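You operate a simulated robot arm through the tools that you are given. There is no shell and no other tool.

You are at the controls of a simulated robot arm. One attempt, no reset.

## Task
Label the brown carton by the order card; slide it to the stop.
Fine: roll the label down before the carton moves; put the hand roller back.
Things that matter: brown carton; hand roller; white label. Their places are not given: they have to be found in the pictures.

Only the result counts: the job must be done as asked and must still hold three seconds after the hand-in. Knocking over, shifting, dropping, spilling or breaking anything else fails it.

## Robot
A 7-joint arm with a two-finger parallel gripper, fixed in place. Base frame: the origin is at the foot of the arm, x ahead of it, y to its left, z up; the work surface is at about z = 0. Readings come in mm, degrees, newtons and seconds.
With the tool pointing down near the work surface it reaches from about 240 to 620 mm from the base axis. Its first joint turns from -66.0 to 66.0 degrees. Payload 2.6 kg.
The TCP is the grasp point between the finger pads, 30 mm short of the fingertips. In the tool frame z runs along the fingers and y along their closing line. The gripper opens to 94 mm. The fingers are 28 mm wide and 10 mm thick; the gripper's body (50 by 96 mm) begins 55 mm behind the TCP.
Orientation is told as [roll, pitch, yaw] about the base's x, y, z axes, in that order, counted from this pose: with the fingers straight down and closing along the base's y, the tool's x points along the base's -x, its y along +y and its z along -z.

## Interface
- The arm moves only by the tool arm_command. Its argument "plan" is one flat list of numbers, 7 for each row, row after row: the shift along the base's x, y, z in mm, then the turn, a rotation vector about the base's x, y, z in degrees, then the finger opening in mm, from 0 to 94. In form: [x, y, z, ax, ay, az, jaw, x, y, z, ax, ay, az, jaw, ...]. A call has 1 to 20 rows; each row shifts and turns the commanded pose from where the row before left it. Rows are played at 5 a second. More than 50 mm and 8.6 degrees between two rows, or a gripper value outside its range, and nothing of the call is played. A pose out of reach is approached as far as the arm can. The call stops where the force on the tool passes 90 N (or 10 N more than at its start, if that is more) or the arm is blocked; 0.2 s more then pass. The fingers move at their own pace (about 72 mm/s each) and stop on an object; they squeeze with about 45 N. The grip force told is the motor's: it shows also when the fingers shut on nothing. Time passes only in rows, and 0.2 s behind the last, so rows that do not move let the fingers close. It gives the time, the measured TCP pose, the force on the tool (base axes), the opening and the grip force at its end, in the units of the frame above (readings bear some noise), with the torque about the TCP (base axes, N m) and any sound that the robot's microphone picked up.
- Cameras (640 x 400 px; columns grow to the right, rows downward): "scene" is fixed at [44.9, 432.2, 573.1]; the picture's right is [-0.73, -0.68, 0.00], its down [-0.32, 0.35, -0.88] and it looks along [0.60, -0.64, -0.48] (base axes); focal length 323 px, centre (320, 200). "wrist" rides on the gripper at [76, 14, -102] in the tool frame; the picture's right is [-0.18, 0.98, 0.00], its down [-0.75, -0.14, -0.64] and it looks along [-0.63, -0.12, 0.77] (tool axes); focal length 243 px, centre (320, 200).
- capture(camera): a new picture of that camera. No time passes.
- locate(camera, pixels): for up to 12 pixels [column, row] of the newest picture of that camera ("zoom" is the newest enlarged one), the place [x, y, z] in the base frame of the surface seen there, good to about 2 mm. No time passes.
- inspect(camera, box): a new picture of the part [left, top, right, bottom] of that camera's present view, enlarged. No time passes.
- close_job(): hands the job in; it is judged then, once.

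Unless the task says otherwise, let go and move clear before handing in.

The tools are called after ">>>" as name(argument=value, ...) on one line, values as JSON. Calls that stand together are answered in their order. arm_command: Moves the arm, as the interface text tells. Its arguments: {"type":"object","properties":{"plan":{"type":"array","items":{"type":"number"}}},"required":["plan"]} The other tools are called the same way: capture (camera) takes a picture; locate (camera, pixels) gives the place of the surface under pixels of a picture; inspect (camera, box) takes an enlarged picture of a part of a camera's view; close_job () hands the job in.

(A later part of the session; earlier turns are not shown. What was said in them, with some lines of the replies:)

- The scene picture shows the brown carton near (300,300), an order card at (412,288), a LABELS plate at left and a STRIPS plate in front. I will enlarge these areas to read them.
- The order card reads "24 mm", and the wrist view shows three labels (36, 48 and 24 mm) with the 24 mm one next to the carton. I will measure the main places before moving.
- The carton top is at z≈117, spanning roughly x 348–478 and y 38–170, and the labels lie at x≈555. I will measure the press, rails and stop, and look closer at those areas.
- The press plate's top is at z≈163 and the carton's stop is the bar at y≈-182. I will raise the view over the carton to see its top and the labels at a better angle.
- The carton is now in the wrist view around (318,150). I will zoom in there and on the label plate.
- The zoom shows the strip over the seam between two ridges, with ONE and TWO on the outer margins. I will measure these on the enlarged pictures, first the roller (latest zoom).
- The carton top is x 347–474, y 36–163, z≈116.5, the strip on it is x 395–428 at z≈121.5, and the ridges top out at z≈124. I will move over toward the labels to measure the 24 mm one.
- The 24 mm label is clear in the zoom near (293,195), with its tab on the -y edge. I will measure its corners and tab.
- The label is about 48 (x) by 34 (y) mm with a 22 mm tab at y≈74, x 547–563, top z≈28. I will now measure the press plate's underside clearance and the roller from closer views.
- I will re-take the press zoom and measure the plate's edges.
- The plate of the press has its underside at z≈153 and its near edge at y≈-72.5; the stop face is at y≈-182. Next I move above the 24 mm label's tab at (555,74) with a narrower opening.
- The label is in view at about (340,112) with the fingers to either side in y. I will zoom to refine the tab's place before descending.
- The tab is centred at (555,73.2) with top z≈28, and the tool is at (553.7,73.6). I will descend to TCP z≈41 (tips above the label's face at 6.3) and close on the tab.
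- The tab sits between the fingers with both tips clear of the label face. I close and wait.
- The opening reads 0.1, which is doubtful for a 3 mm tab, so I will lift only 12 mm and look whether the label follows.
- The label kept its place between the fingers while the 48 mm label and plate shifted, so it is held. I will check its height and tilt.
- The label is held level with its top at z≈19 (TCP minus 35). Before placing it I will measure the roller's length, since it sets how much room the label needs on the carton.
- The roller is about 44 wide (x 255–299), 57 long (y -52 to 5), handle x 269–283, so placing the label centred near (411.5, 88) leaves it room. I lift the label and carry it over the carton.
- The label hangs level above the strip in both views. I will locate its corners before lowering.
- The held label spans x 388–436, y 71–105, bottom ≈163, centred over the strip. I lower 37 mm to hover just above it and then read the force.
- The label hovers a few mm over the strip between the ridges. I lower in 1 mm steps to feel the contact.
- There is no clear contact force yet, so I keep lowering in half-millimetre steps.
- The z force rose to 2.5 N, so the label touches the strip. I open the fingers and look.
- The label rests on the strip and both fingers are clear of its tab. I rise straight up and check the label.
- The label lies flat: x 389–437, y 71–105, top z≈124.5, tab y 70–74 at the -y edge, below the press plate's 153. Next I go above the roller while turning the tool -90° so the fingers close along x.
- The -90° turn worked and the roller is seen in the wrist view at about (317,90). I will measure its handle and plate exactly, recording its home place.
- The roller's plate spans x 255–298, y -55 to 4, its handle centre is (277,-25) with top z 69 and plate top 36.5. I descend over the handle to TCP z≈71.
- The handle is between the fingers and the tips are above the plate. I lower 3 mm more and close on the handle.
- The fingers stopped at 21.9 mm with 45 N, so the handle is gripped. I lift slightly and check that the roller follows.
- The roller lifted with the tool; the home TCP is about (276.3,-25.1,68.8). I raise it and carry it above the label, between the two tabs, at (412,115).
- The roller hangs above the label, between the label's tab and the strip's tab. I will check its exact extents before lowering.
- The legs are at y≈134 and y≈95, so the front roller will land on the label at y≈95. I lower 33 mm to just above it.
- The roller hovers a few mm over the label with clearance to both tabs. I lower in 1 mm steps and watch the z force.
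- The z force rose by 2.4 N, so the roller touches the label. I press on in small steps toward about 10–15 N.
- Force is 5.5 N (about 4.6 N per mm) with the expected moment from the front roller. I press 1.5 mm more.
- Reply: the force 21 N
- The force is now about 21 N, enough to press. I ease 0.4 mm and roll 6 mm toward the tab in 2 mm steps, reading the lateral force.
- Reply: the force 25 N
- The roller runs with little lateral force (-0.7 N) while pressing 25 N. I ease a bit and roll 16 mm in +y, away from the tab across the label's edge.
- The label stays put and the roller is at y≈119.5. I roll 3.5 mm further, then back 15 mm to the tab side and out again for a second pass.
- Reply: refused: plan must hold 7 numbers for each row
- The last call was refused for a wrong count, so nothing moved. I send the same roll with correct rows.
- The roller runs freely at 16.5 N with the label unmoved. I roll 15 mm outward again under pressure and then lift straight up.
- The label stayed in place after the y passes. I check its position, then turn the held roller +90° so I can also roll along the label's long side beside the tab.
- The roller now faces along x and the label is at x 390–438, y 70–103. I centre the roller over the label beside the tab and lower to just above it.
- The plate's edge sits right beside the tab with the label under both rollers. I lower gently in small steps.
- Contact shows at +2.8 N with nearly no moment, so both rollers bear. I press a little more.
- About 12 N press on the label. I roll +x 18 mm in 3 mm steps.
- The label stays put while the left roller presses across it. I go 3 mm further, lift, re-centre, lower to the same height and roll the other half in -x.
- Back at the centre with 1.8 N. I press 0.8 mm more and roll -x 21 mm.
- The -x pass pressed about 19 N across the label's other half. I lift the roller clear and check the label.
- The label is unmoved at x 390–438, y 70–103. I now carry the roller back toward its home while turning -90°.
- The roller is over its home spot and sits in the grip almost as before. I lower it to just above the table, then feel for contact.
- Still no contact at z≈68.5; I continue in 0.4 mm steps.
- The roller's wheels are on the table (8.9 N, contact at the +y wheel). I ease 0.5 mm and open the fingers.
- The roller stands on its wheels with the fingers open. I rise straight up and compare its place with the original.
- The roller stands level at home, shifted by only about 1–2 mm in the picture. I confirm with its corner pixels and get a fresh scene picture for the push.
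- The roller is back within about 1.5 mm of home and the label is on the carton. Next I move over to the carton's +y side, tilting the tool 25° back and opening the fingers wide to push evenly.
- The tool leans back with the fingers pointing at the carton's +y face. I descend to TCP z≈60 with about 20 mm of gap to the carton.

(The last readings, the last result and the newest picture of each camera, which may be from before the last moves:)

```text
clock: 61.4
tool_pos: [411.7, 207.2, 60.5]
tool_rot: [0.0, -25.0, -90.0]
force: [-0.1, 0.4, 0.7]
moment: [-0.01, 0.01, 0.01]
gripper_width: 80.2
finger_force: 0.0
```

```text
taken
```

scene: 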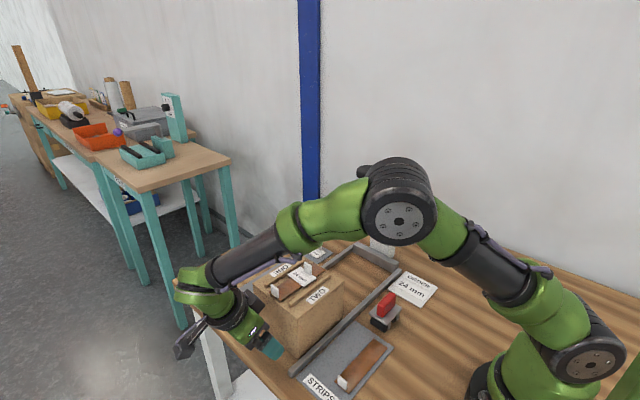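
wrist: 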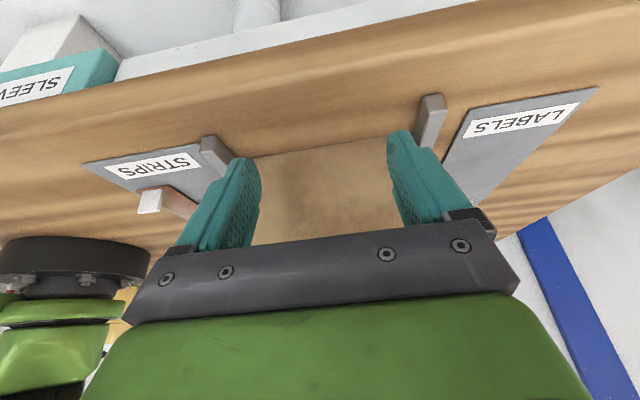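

The fingers are low behind the carton's +y face, inside the rails. I advance slowly in -y until contact shows.

>>> arm_command(plan=[0, -5, 0, 0, 0, 0, 80, 0, -5, 0, 0, 0, 0, 80, 0, -4, 0, 0, 0, 0, 80, 0, -3, 0, 0, 0, 0, 80, 0, -3, 0, 0, 0, 0, 80, 0, -2, 0, 0, 0, 0, 80, 0, 0, 0, 0, 0, 0, 80])

>>> inspect(camera="scene", box=[170, 230, 370, 390])

```text
clock: 63.0
tool_pos: [411.3, 187.6, 60.8]
tool_rot: [0.0, -24.9, -89.9]
force: [-0.2, 1.6, 1.6]
moment: [0.02, 0.01, 0.02]
gripper_width: 79.9
finger_force: 0.1
```

```text
2.50 times, centred on (270, 310) of scene
```

zoom: 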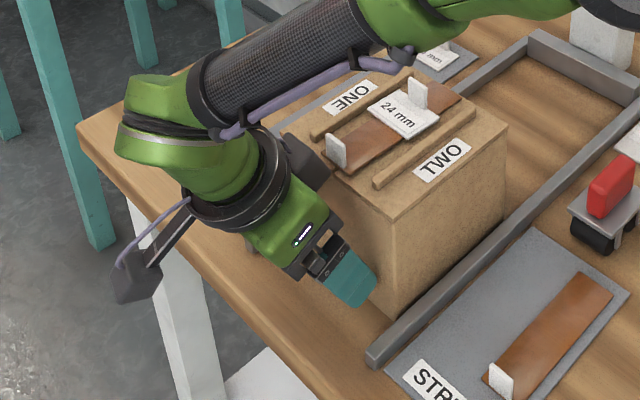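

The fingertips are almost at the carton face. A dark wrist part near zoom (305,160) looks close to the carton's corner, so I will examine it before pushing.

>>> inspect(camera="scene", box=[230, 260, 330, 350])

>>> locate(camera="zoom", pixels=[[170, 90], [130, 60], [185, 110], [260, 290], [250, 250], [310, 230], [300, 300], [150, 40], [210, 130], [60, 150], [340, 330], [230, 330]])

```text
4.44 times, centred on (280, 305) of scene
```

zoom: 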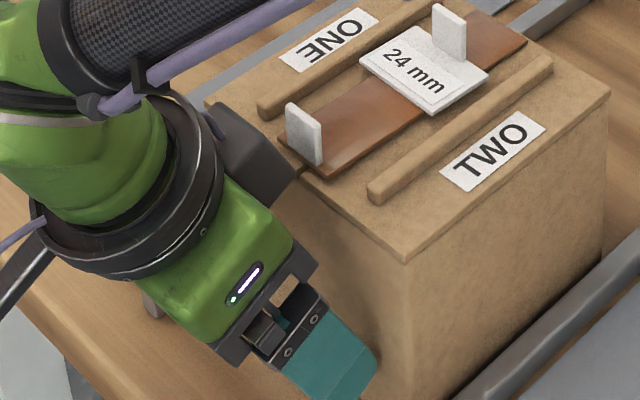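

```text
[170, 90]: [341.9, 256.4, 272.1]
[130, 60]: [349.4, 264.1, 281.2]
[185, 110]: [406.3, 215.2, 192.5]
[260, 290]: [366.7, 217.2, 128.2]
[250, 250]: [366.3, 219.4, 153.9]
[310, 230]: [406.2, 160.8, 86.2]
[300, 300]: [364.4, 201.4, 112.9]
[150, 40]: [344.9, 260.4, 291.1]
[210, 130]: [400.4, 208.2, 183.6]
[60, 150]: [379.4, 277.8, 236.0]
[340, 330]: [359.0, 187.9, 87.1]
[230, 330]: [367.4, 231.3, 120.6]
```

I will measure the dark box beside the wrist ring.

>>> locate(camera="zoom", pixels=[[240, 150], [260, 170], [275, 190], [285, 175], [230, 120], [260, 200], [290, 180], [245, 170], [302, 130], [320, 160]])

>>> inspect(camera="scene", box=[250, 265, 310, 315])

```text
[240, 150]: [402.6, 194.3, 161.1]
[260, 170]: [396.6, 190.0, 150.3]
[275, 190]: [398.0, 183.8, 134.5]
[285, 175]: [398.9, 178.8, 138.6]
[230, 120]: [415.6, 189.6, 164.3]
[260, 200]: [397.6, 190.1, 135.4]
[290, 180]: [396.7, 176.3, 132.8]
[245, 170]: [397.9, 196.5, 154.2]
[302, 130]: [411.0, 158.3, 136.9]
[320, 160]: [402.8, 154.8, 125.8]
```

```text
8.00 times, centred on (280, 290) of scene
```

zoom: 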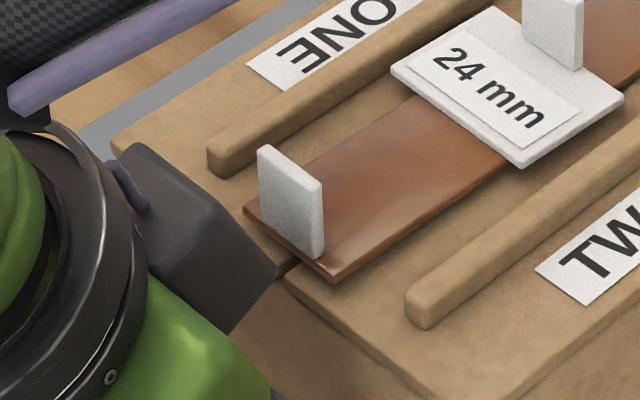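

The dark housing's front is at y≈176, about 13 mm behind the carton face and clear of the strip's tab (y≤161), so the push is safe. I push slowly 40 mm and check.

>>> arm_command(plan=[0, -2, 0, 0, 0, 0, 80, 0, -3, 0, 0, 0, 0, 80, 0, -5, 0, 0, 0, 0, 80, 0, -6, 0, 0, 0, 0, 80, 0, -6, 0, 0, 0, 0, 80, 0, -6, 0, 0, 0, 0, 80, 0, -6, 0, 0, 0, 0, 80, 0, -6, 0, 0, 0, 0, 80])

>>> inspect(camera="scene", box=[200, 220, 400, 380])

```text
clock: 64.8
tool_pos: [410.1, 146.3, 60.0]
tool_rot: [0.0, -25.0, -89.9]
force: [-1.0, 1.8, -0.2]
moment: [0.0, 0.0, 0.0]
gripper_width: 79.9
finger_force: 0.0
```

```text
2.50 times, centred on (300, 300) of scene
```

zoom: 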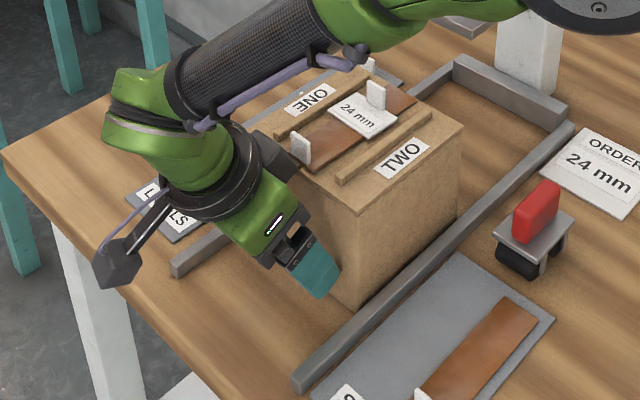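

The carton slides easily (about 2 N) with the label in place. I continue 112 mm in 8 mm rows.

>>> arm_command(plan=[0, -6, 0, 0, 0, 0, 80, 0, -8, 0, 0, 0, 0, 80, 0, -8, 0, 0, 0, 0, 80, 0, -8, 0, 0, 0, 0, 80, 0, -8, 0, 0, 0, 0, 80, 0, -8, 0, 0, 0, 0, 80, 0, -8, 0, 0, 0, 0, 80, 0, -8, 0, 0, 0, 0, 80, 0, -8, 0, 0, 0, 0, 80, 0, -8, 0, 0, 0, 0, 80, 0, -8, 0, 0, 0, 0, 80, 0, -8, 0, 0, 0, 0, 80, 0, -6, 0, 0, 0, 0, 80, 0, -4, 0, 0, 0, 0, 80])

>>> capture(camera="scene")

>>> inspect(camera="scene", box=[260, 190, 420, 320])

```text
clock: 67.8
tool_pos: [410.2, 43.6, 60.1]
tool_rot: [0.0, -25.1, -89.8]
force: [0.9, 1.6, 0.4]
moment: [0.04, -0.04, -0.03]
gripper_width: 80.1
finger_force: 0.1
```

```text
taken
```

scene: 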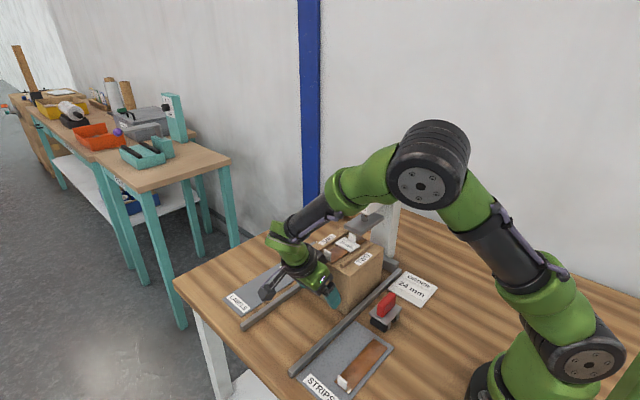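

```text
3.08 times, centred on (340, 255) of scene
```

zoom: 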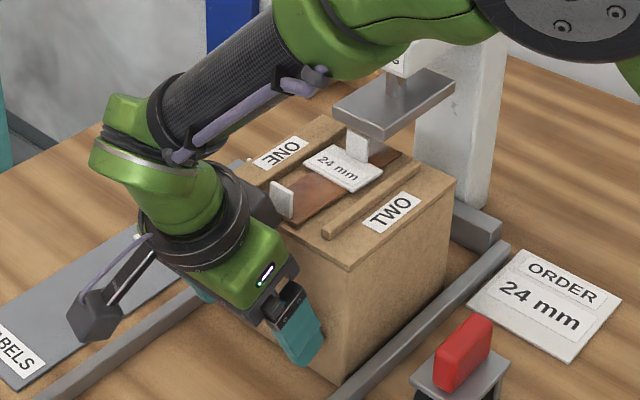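

The carton's face is now near y≈18 and the label goes toward the press plate. The elbow looks close to the press knob, so I will measure both before going on.

>>> locate(camera="scene", pixels=[[350, 190], [370, 200], [390, 185], [430, 175], [420, 205], [395, 205], [345, 205], [370, 170], [375, 215], [300, 215], [445, 200], [340, 180]])

>>> inspect(camera="scene", box=[320, 170, 420, 260])

```text
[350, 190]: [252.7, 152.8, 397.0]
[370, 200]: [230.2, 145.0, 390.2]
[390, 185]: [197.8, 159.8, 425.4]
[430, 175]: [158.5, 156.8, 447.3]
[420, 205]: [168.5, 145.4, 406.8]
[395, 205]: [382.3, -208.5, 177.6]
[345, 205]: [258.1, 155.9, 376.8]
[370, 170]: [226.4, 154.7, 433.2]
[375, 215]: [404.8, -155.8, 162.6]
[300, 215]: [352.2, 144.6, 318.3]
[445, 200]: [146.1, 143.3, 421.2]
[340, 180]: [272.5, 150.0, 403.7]
```

```text
4.44 times, centred on (370, 215) of scene
```

zoom: 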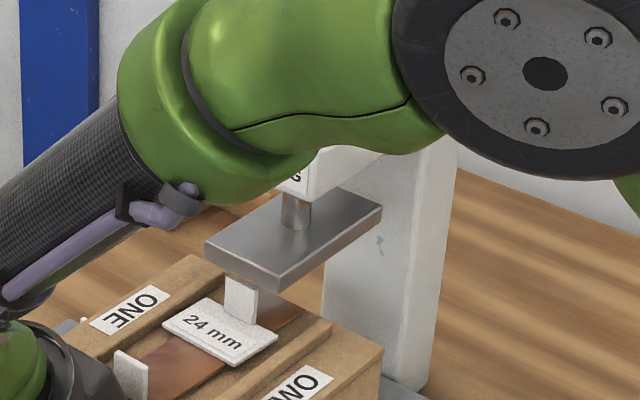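

The arm links are near y≥100 and z≥320, far from the press. The label's tab is about to pass under the plate, so I check the clearance up close.

>>> inspect(camera="scene", box=[350, 215, 400, 255])

>>> locate(camera="zoom", pixels=[[170, 170], [190, 180], [250, 200], [265, 215], [262, 165], [150, 145], [200, 250], [160, 230]])

```text
10.00 times, centred on (375, 235) of scene
```

zoom: 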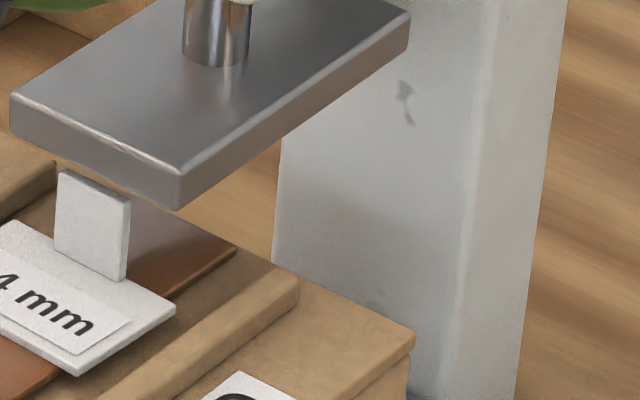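

```text
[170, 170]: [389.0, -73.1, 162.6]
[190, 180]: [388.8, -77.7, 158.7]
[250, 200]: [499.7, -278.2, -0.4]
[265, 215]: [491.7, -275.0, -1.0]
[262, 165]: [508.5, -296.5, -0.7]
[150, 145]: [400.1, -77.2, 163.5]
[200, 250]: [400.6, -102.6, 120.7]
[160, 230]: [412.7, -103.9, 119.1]
```

>>> locate(camera="zoom", pixels=[[68, 178], [123, 202], [95, 192], [90, 185], [179, 206], [15, 130], [100, 166], [60, 170], [60, 240], [110, 290], [100, 300], [95, 196]])

```text
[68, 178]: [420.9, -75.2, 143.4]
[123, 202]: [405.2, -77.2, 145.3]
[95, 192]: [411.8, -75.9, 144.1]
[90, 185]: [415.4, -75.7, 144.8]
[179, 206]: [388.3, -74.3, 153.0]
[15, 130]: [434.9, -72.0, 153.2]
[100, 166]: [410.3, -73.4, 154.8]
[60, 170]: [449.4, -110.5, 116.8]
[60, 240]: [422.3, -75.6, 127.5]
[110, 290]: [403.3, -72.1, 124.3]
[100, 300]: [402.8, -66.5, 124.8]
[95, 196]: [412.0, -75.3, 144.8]
```

The tab top is z≈145 against the plate's underside at 153, and it is already passing under. About 72 mm remain to the stop; I push 62 mm more, slowing at the end.

>>> arm_command(plan=[0, -4, 0, 0, 0, 0, 80, 0, -6, 0, 0, 0, 0, 80, 0, -8, 0, 0, 0, 0, 80, 0, -8, 0, 0, 0, 0, 80, 0, -8, 0, 0, 0, 0, 80, 0, -8, 0, 0, 0, 0, 80, 0, -8, 0, 0, 0, 0, 80, 0, -6, 0, 0, 0, 0, 80, 0, -4, 0, 0, 0, 0, 80, 0, -2, 0, 0, 0, 0, 80])

>>> inspect(camera="scene", box=[300, 180, 440, 300])

```text
clock: 70.0
tool_pos: [410.6, -16.7, 59.9]
tool_rot: [0.0, -24.9, -90.0]
force: [0.7, 5.6, 3.6]
moment: [0.07, 0.11, -0.11]
gripper_width: 80.0
finger_force: 0.0
```

```text
3.33 times, centred on (370, 240) of scene
```

zoom: 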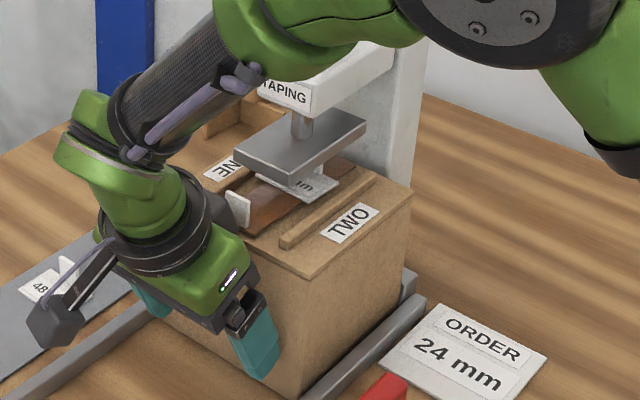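

The y force rose slightly to 5.6 N at TCP y≈-17. I locate the carton's leading edge relative to the stop and see whether anything else touches.

>>> inspect(camera="scene", box=[370, 220, 430, 290])

>>> locate(camera="zoom", pixels=[[340, 85], [330, 120], [320, 250], [330, 160], [360, 270], [400, 300], [345, 280], [290, 300]])

>>> inspect(camera="scene", box=[340, 205, 420, 265])

```text
5.71 times, centred on (400, 255) of scene
```

zoom: 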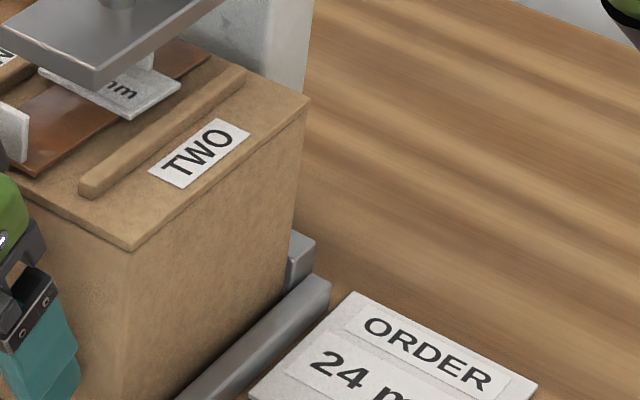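

```text
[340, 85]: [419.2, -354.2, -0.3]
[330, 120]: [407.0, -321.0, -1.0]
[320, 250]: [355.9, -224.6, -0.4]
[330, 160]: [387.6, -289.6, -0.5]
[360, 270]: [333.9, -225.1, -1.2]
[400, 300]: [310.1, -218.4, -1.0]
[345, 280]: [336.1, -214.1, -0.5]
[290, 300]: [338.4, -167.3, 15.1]
```

```text
6.67 times, centred on (380, 235) of scene
```

zoom: 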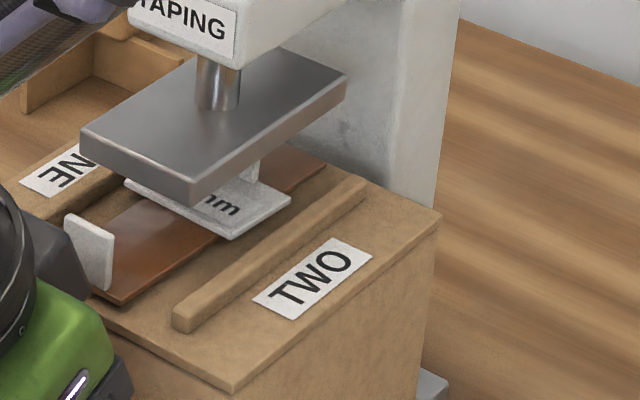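

>>> locate(camera="zoom", pixels=[[436, 216], [232, 385], [435, 240], [230, 237], [286, 200], [250, 170], [420, 370], [440, 380], [430, 230], [90, 225], [410, 300], [120, 302]])

```text
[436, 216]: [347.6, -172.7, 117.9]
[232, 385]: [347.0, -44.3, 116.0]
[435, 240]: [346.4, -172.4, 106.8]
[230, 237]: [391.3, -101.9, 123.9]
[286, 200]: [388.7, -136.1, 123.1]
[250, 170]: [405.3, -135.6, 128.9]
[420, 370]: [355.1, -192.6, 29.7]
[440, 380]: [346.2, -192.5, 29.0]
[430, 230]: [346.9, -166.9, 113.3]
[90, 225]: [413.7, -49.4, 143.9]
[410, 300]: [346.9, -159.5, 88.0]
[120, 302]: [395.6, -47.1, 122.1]
```

The carton's leading edge is at y≈-172, about 10 mm short of the stop at -182. I push on in 2 mm rows.

>>> arm_command(plan=[0, -2, 0, 0, 0, 0, 80, 0, -2, 0, 0, 0, 0, 80, 0, -2, 0, 0, 0, 0, 80, 0, -1, 0, 0, 0, 0, 80, 0, 0, 0, 0, 0, 0, 80])

>>> inspect(camera="scene", box=[340, 205, 420, 265])

>>> locate(camera="zoom", pixels=[[440, 213], [236, 380], [438, 240], [230, 233], [443, 216], [446, 214]])

```text
clock: 71.2
tool_pos: [411.4, -18.6, 59.9]
tool_rot: [0.1, -24.4, -89.6]
force: [-4.4, 47.6, 27.3]
moment: [0.35, 0.98, -1.74]
gripper_width: 80.7
finger_force: 0.0
```

```text
6.67 times, centred on (380, 235) of scene
```

zoom: 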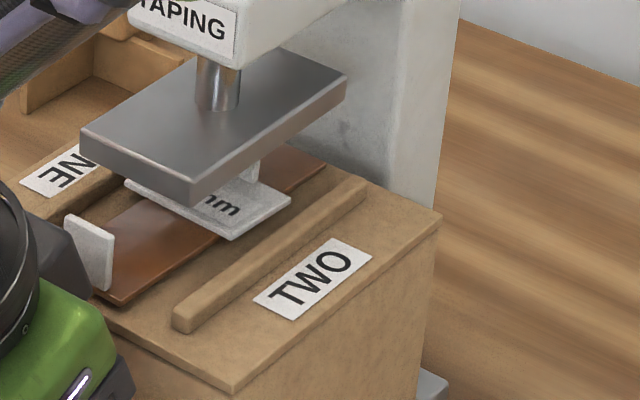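

```text
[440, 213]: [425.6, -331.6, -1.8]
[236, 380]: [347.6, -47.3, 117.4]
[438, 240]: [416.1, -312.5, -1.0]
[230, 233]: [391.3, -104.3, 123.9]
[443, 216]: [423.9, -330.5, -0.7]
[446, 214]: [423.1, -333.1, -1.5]
```

The push force jumped to 48 N while the carton no longer moved, so it is blocked; the load is on the -x finger. I back off the pressure and look closely at the carton's leading lower corner and the stop.

>>> arm_command(plan=[0, 2, 0, 0, 0, 0, 80, 0, 3, 0, 0, 0, 0, 80, 0, 3, 0, 0, 0, 0, 80, 0, 0, 0, 0, 0, 0, 80])

>>> inspect(camera="scene", box=[395, 240, 435, 280])

>>> locate(camera="zoom", pixels=[[300, 150], [280, 180], [330, 180], [320, 220], [270, 240], [350, 200], [290, 120], [300, 200], [260, 100], [310, 240], [340, 160], [250, 260]])

```text
clock: 72.2
tool_pos: [410.1, -18.7, 59.5]
tool_rot: [-0.1, -25.0, -89.8]
force: [7.5, 14.2, 1.5]
moment: [0.25, -0.09, 0.05]
gripper_width: 79.8
finger_force: 0.1
```

```text
10.00 times, centred on (415, 260) of scene
```

zoom: 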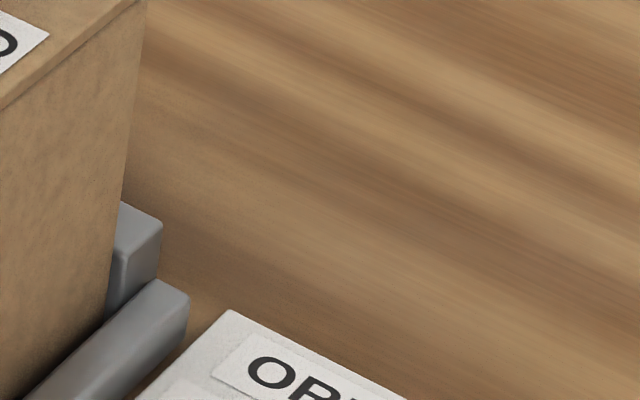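

```text
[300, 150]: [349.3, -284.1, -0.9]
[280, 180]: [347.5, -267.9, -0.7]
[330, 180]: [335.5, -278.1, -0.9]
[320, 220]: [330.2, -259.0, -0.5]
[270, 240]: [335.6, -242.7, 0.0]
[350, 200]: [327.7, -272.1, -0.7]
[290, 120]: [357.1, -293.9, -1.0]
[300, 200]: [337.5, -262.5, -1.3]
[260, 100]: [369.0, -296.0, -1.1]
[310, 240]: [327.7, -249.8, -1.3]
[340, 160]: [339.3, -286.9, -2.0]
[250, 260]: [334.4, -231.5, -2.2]
```

I measure the visible end of the stop bar and the carton's bottom edge there.

>>> locate(camera="zoom", pixels=[[140, 225], [125, 215], [155, 225], [140, 260], [128, 250], [115, 270], [112, 290], [118, 180], [105, 260], [165, 300], [128, 208], [122, 225]])

>>> arm_command(plan=[0, 4, 0, 0, 0, 0, 80, 0, 6, 0, 0, 0, 0, 80, 0, 0, 0, 0, 0, 0, 80])

>>> inspect(camera="scene", box=[300, 180, 440, 300])

```text
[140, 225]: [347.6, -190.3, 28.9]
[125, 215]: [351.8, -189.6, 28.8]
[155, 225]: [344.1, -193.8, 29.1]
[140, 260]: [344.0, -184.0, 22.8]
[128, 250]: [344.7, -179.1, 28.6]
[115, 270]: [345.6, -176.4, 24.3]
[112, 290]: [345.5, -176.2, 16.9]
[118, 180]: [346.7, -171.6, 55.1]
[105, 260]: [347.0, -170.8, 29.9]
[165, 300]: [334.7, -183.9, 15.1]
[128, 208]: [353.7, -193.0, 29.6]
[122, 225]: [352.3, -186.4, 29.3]
```

```text
clock: 73.0
tool_pos: [410.2, -7.6, 60.0]
tool_rot: [0.0, -25.2, -90.0]
force: [-0.5, -1.1, -1.1]
moment: [0.01, 0.0, 0.02]
gripper_width: 80.0
finger_force: 0.1
```

```text
3.33 times, centred on (370, 240) of scene
```

zoom: 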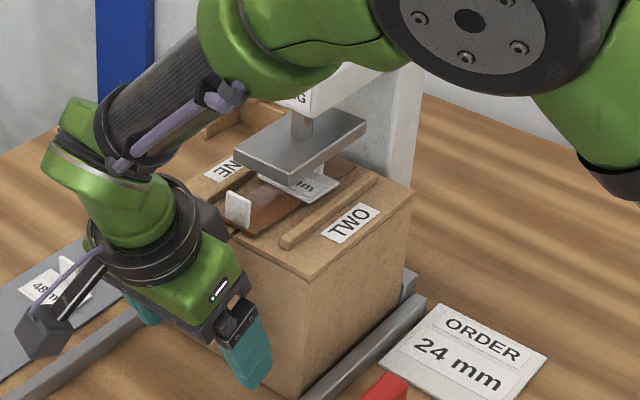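

The tool is free again; the stop's front face reads y≈-176 and the carton's leading edge ≈-172, so I must know if a gap of a few mm remains. I zoom tightly on that corner and measure several points.

>>> inspect(camera="scene", box=[386, 254, 406, 278])

>>> inspect(camera="scene", box=[388, 256, 404, 272])

```text
16.00 times, centred on (396, 266) of scene
```

zoom: 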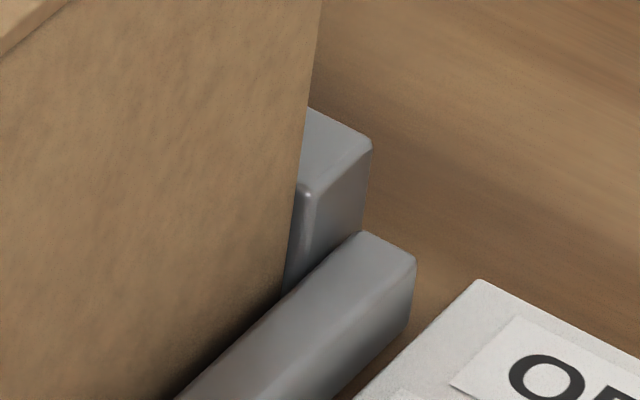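

```text
16.00 times, centred on (396, 264) of scene
```

zoom: 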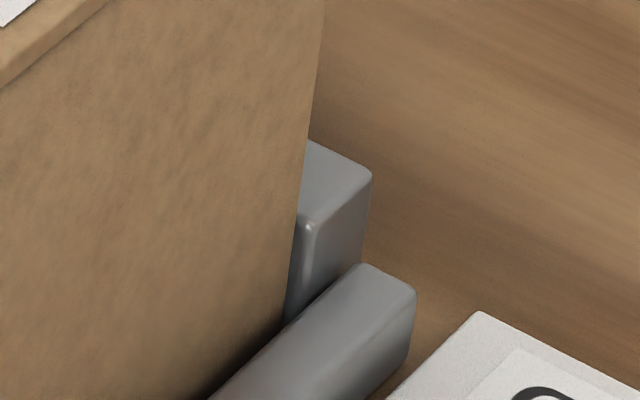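

The sliver of stop face beside the carton is only about 15 zoom pixels wide, which fits a near-zero gap. I locate the bar end, its front edge and the carton face to confirm.

>>> locate(camera="zoom", pixels=[[340, 240], [330, 250], [350, 220], [320, 250], [303, 250], [300, 270], [297, 290], [280, 200], [290, 150], [270, 280], [312, 222], [345, 270]])

>>> locate(camera="zoom", pixels=[[304, 245], [304, 255], [302, 265], [299, 280], [298, 240], [340, 180], [310, 200], [200, 200], [100, 200], [315, 100], [310, 120], [300, 160]])

```text
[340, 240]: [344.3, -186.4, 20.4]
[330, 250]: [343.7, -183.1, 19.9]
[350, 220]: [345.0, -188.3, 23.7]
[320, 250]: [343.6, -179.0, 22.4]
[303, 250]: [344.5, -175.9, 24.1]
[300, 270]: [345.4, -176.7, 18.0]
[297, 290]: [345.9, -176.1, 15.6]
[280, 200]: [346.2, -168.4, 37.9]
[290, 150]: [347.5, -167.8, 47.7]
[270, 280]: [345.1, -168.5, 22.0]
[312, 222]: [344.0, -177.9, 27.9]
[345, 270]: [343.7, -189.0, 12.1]
```

```text
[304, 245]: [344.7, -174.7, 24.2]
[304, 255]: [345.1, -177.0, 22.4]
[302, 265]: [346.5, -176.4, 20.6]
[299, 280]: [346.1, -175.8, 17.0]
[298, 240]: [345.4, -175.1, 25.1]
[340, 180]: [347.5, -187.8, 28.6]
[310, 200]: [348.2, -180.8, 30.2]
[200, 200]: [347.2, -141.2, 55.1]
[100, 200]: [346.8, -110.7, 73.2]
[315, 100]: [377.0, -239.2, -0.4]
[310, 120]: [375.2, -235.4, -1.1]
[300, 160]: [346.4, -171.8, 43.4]
```

The stop face reads y≈-176 and the carton edge ≈-172.8, within the measuring error, and 48 N did not move it further. I press once more gently to make sure it sits flush.

>>> arm_command(plan=[0, -4, 0, 0, 0, 0, 80, 0, -3, 0, 0, 0, 0, 80, 0, -2, 0, 0, 0, 0, 80, 0, -1, 0, 0, 0, 0, 80, 0, -1, 0, 0, 0, 0, 80, 0, 0, 0, 0, 0, 0, 80])

```text
clock: 74.4
tool_pos: [410.2, -17.5, 60.1]
tool_rot: [0.0, -25.0, -89.9]
force: [-1.4, 9.1, 3.9]
moment: [0.08, 0.09, -0.14]
gripper_width: 79.9
finger_force: 0.1
```

It meets the block again at TCP y≈-17.5 with 9 N. I add 2 mm of push and check if the carton shifts.

>>> arm_command(plan=[0, -1, 0, 0, 0, 0, 80, 0, -1, 0, 0, 0, 0, 80, 0, 0, 0, 0, 0, 0, 80, 0, 0, 0, 0, 0, 0, 80])

>>> inspect(camera="scene", box=[388, 256, 404, 272])

>>> inspect(camera="scene", box=[320, 200, 420, 290])

```text
clock: 75.4
tool_pos: [409.0, -18.9, 60.3]
tool_rot: [-0.1, -24.7, -89.9]
force: [-4.9, 28.7, 11.2]
moment: [0.31, 0.31, -0.57]
gripper_width: 80.0
finger_force: 0.0
```

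```text
16.00 times, centred on (396, 264) of scene
```

zoom: 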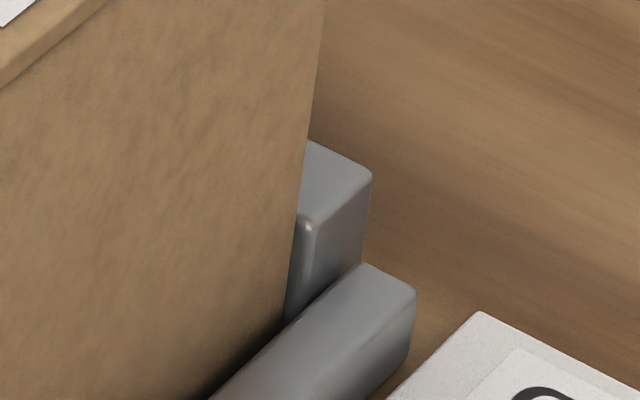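

```text
4.44 times, centred on (370, 245) of scene
```

zoom: 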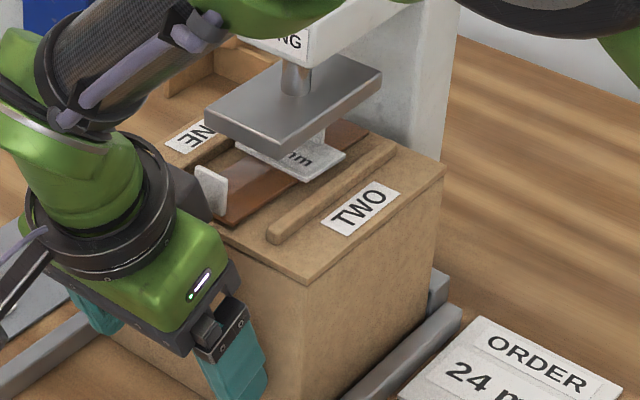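

At 29 N the carton stays exactly where it is, so it sits against the stop. I retreat slowly in +y, then rise clear.

>>> arm_command(plan=[0, 2, 0, 0, 0, 0, 80, 0, 3, 0, 0, 0, 0, 80, 0, 6, 0, 0, 0, 0, 80, 0, 15, 0, 0, 0, 0, 80, 0, 30, 0, 0, 0, 0, 80, 0, 40, 0, 0, 0, 0, 80, 0, 30, 0, 0, 0, 0, 80, 0, 0, 0, 0, 0, 0, 80])

>>> inspect(camera="scene", box=[300, 190, 440, 300])

```text
clock: 77.2
tool_pos: [411.6, 105.0, 59.4]
tool_rot: [0.0, -24.9, -90.0]
force: [0.2, 0.2, 0.5]
moment: [0.01, -0.03, -0.03]
gripper_width: 80.0
finger_force: 0.0
```

```text
3.64 times, centred on (370, 245) of scene
```

zoom: 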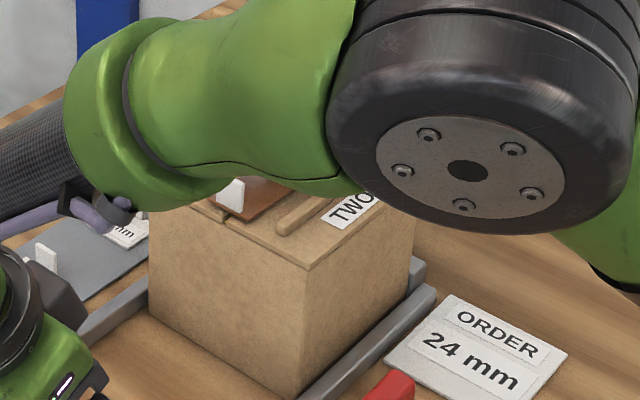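

The tool is free and the carton stays put. I rise and straighten the tool to see the final state.

>>> arm_command(plan=[0, 0, 40, 0, 0, 0, 80, 0, 0, 45, 5, 0, 0, 80, 0, 0, 45, 5, 0, 0, 80, 0, 0, 45, 5, 0, 0, 80, 0, 0, 45, 5, 0, 0, 80, 0, 0, 40, 5, 0, 0, 80, -40, 0, 20, 0, 0, 0, 80, -40, 0, 20, 0, 0, 0, 80, 0, 0, 0, 0, 0, 0, 80])

>>> capture(camera="scene")

>>> inspect(camera="scene", box=[310, 200, 440, 330])

>>> capture(camera="wrist")

```text
clock: 79.2
tool_pos: [330.9, 105.3, 361.8]
tool_rot: [0.0, 0.0, -89.9]
force: [-0.6, -0.8, 0.8]
moment: [0.0, 0.01, 0.0]
gripper_width: 80.3
finger_force: 0.1
```

```text
taken
```

scene: 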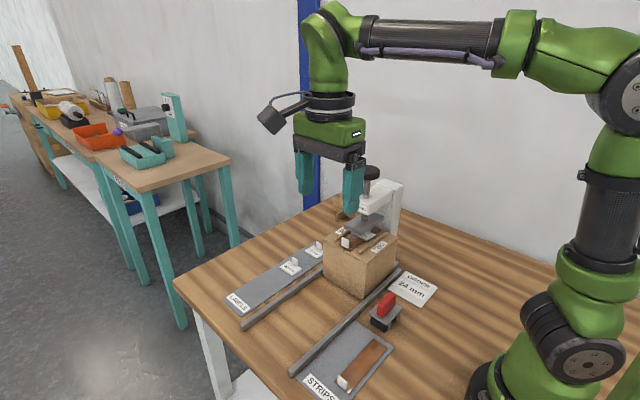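

```text
3.08 times, centred on (375, 265) of scene
```

zoom: 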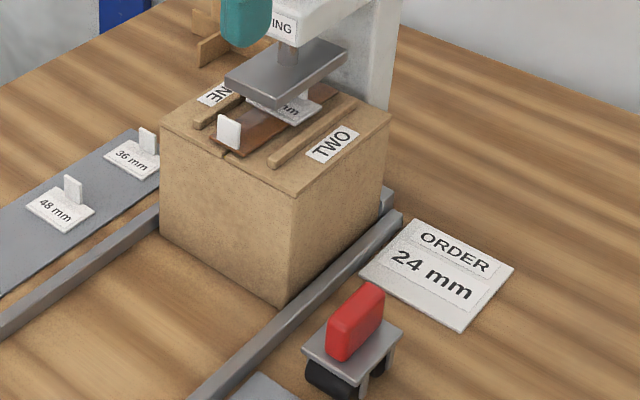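

```text
taken
```

wrist: 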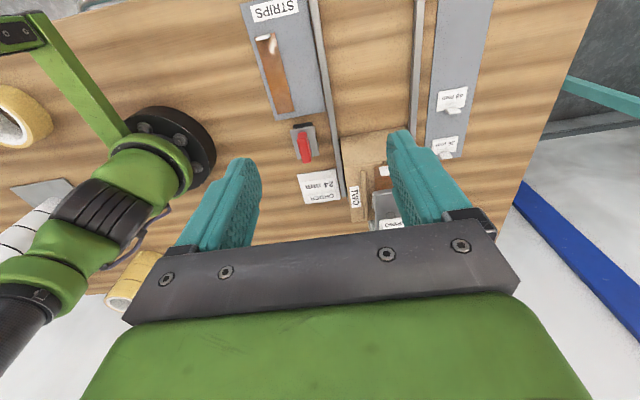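

Everything stands: roller home, other labels untouched, carton at the stop with the label under the press plate. I make one last measurement of the carton's corners and the stop.

>>> locate(camera="zoom", pixels=[[165, 120], [292, 190], [386, 118], [292, 300], [380, 190], [384, 190], [388, 200], [163, 230], [280, 110], [310, 118], [345, 330], [235, 135]])

>>> inspect(camera="scene", box=[365, 215, 425, 265])

>>> inspect(camera="wrist", box=[330, 120, 430, 240])

```text
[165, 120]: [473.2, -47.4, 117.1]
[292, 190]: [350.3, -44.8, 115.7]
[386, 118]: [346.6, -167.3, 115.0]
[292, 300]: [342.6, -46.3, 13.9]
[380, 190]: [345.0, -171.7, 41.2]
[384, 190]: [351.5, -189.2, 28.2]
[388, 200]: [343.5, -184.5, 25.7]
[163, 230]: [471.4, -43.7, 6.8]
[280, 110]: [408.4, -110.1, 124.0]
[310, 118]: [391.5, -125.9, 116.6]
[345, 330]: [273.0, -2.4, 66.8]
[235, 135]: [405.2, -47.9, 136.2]
```

```text
8.00 times, centred on (395, 240) of scene
```

zoom: 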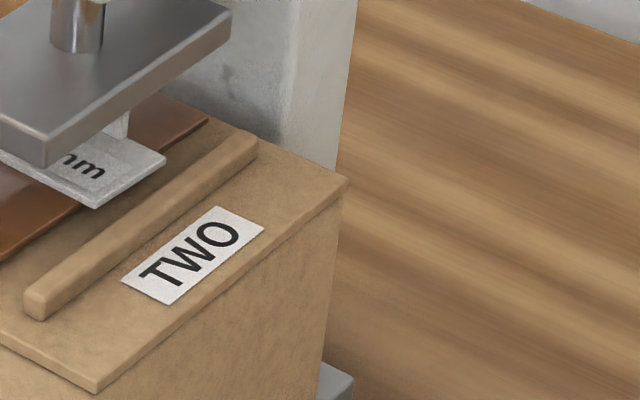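

```text
3.33 times, centred on (380, 180) of wrist
```

zoom: 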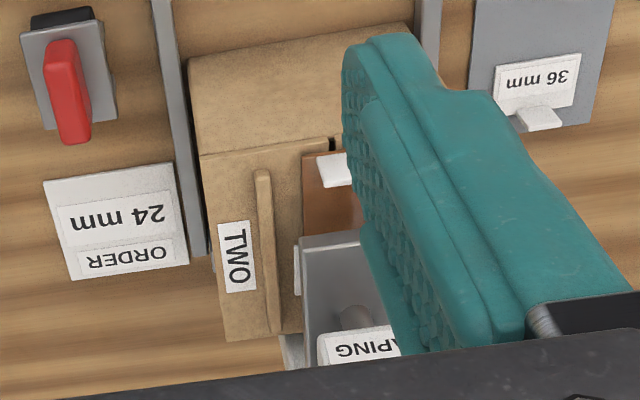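

The carton is square at y≈-45 to -172. To be sure no gap remains at the stop, I turn the tool and look along the carton's leading edge from the -x side, staying high and clear.

>>> arm_command(plan=[-5.9, -24.5, -8, 0, 0, 8.1818, 60, -5.9, -24.5, -8, 0, 0, 8.1818, 40, -5.9, -24.5, -8, 0, 0, 8.1818, 30, -5.9, -24.5, -8, 0, 0, 8.1818, 30, -5.9, -24.5, -8, 0, 0, 8.1818, 30, -5.9, -24.5, -8, 0, 0, 8.1818, 30, -5.9, -24.5, -8, 0, 0, 8.1818, 30, -5.9, -24.5, -8, 0, 0, 8.1818, 30, -5.9, -24.5, -8, 0, 0, 8.1818, 30, -5.9, -24.5, -8, 0, 0, 8.1818, 30, -5.9, -24.5, -8, 0, 0, 8.182, 30, 0, 0, 0, 0, 0, 0, 30])

>>> capture(camera="wrist")

```text
clock: 81.8
tool_pos: [265.3, -164.4, 272.0]
tool_rot: [0.1, 0.0, 0.0]
force: [-0.4, 0.7, -0.3]
moment: [0.04, 0.0, 0.0]
gripper_width: 30.3
finger_force: 0.1
```

```text
taken
```

wrist: 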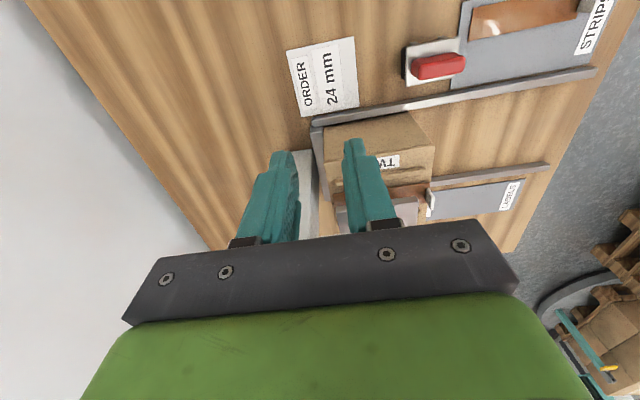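

The view now runs along the carton's leading edge near (322,140). I zoom in there.

>>> inspect(camera="wrist", box=[295, 105, 355, 175])

>>> locate(camera="zoom", pixels=[[270, 120], [250, 150], [262, 100], [285, 180], [300, 130], [240, 110], [275, 250], [255, 200], [290, 230], [268, 160]])

>>> inspect(camera="wrist", box=[308, 115, 338, 150])

```text
5.71 times, centred on (325, 140) of wrist
```

zoom: 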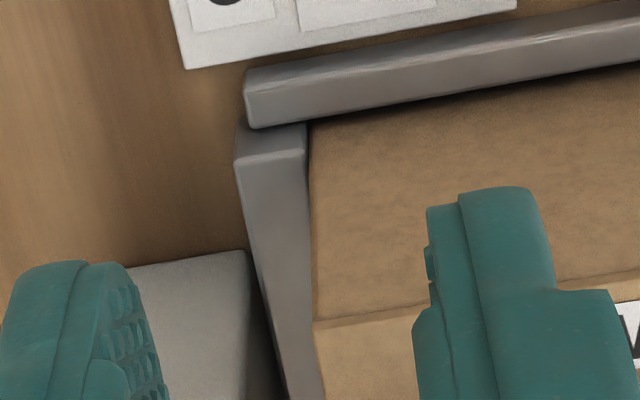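

```text
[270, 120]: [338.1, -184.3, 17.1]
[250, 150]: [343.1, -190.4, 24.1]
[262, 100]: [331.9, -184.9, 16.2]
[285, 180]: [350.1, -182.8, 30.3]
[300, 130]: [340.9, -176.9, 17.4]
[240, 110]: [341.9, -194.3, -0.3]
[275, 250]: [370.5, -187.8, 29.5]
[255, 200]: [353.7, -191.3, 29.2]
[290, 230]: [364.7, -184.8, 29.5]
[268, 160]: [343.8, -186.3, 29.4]
```

```text
11.43 times, centred on (323, 132) of wrist
```

zoom: 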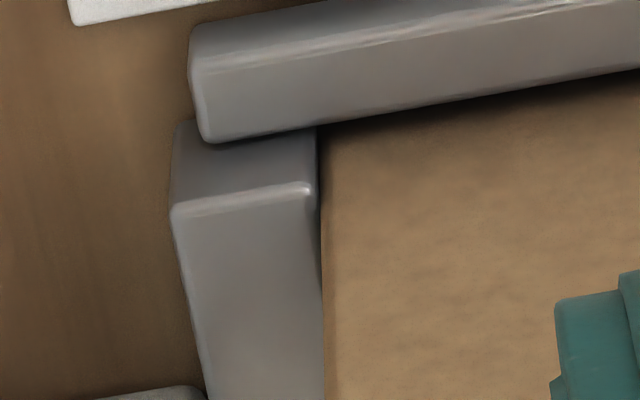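

From this side the carton's leading edge (zoom x≈320) lies directly against the stop's front edge (x≈315), so it is at the stop. The label is on and rolled, the roller is back home and the arm is clear, so I hand in.

>>> close_job()

```text
The job is handed in.
```

The job is handed in: the 24 mm label is on the carton, rolled down, and the carton is at the stop. The result of the judging was not shown to me.

- **Label:** The order card reads "24 mm", so I took that label and laid it flat on the brown strip on top of the carton, between the two ridges. The task did not say where on the carton it should go, so that spot was my choice.
- **Rolling:** I rolled it before the carton moved, along both of its directions and at up to about 25 N. The rolling shifted the label by at most 2 mm. The last few mm beside its tab could not be rolled because the tab blocks the roller.
- **Roller:** It is back on its wheels within about 2 mm of where it started.
- **Carton:** I slid it until it no longer moved under 48 N. A close view then showed its leading edge lying against the stop.

In the final pictures the 36 mm and 48 mm labels and the spare strip looked undisturbed. The arm was clear, with the gripper open and empty.
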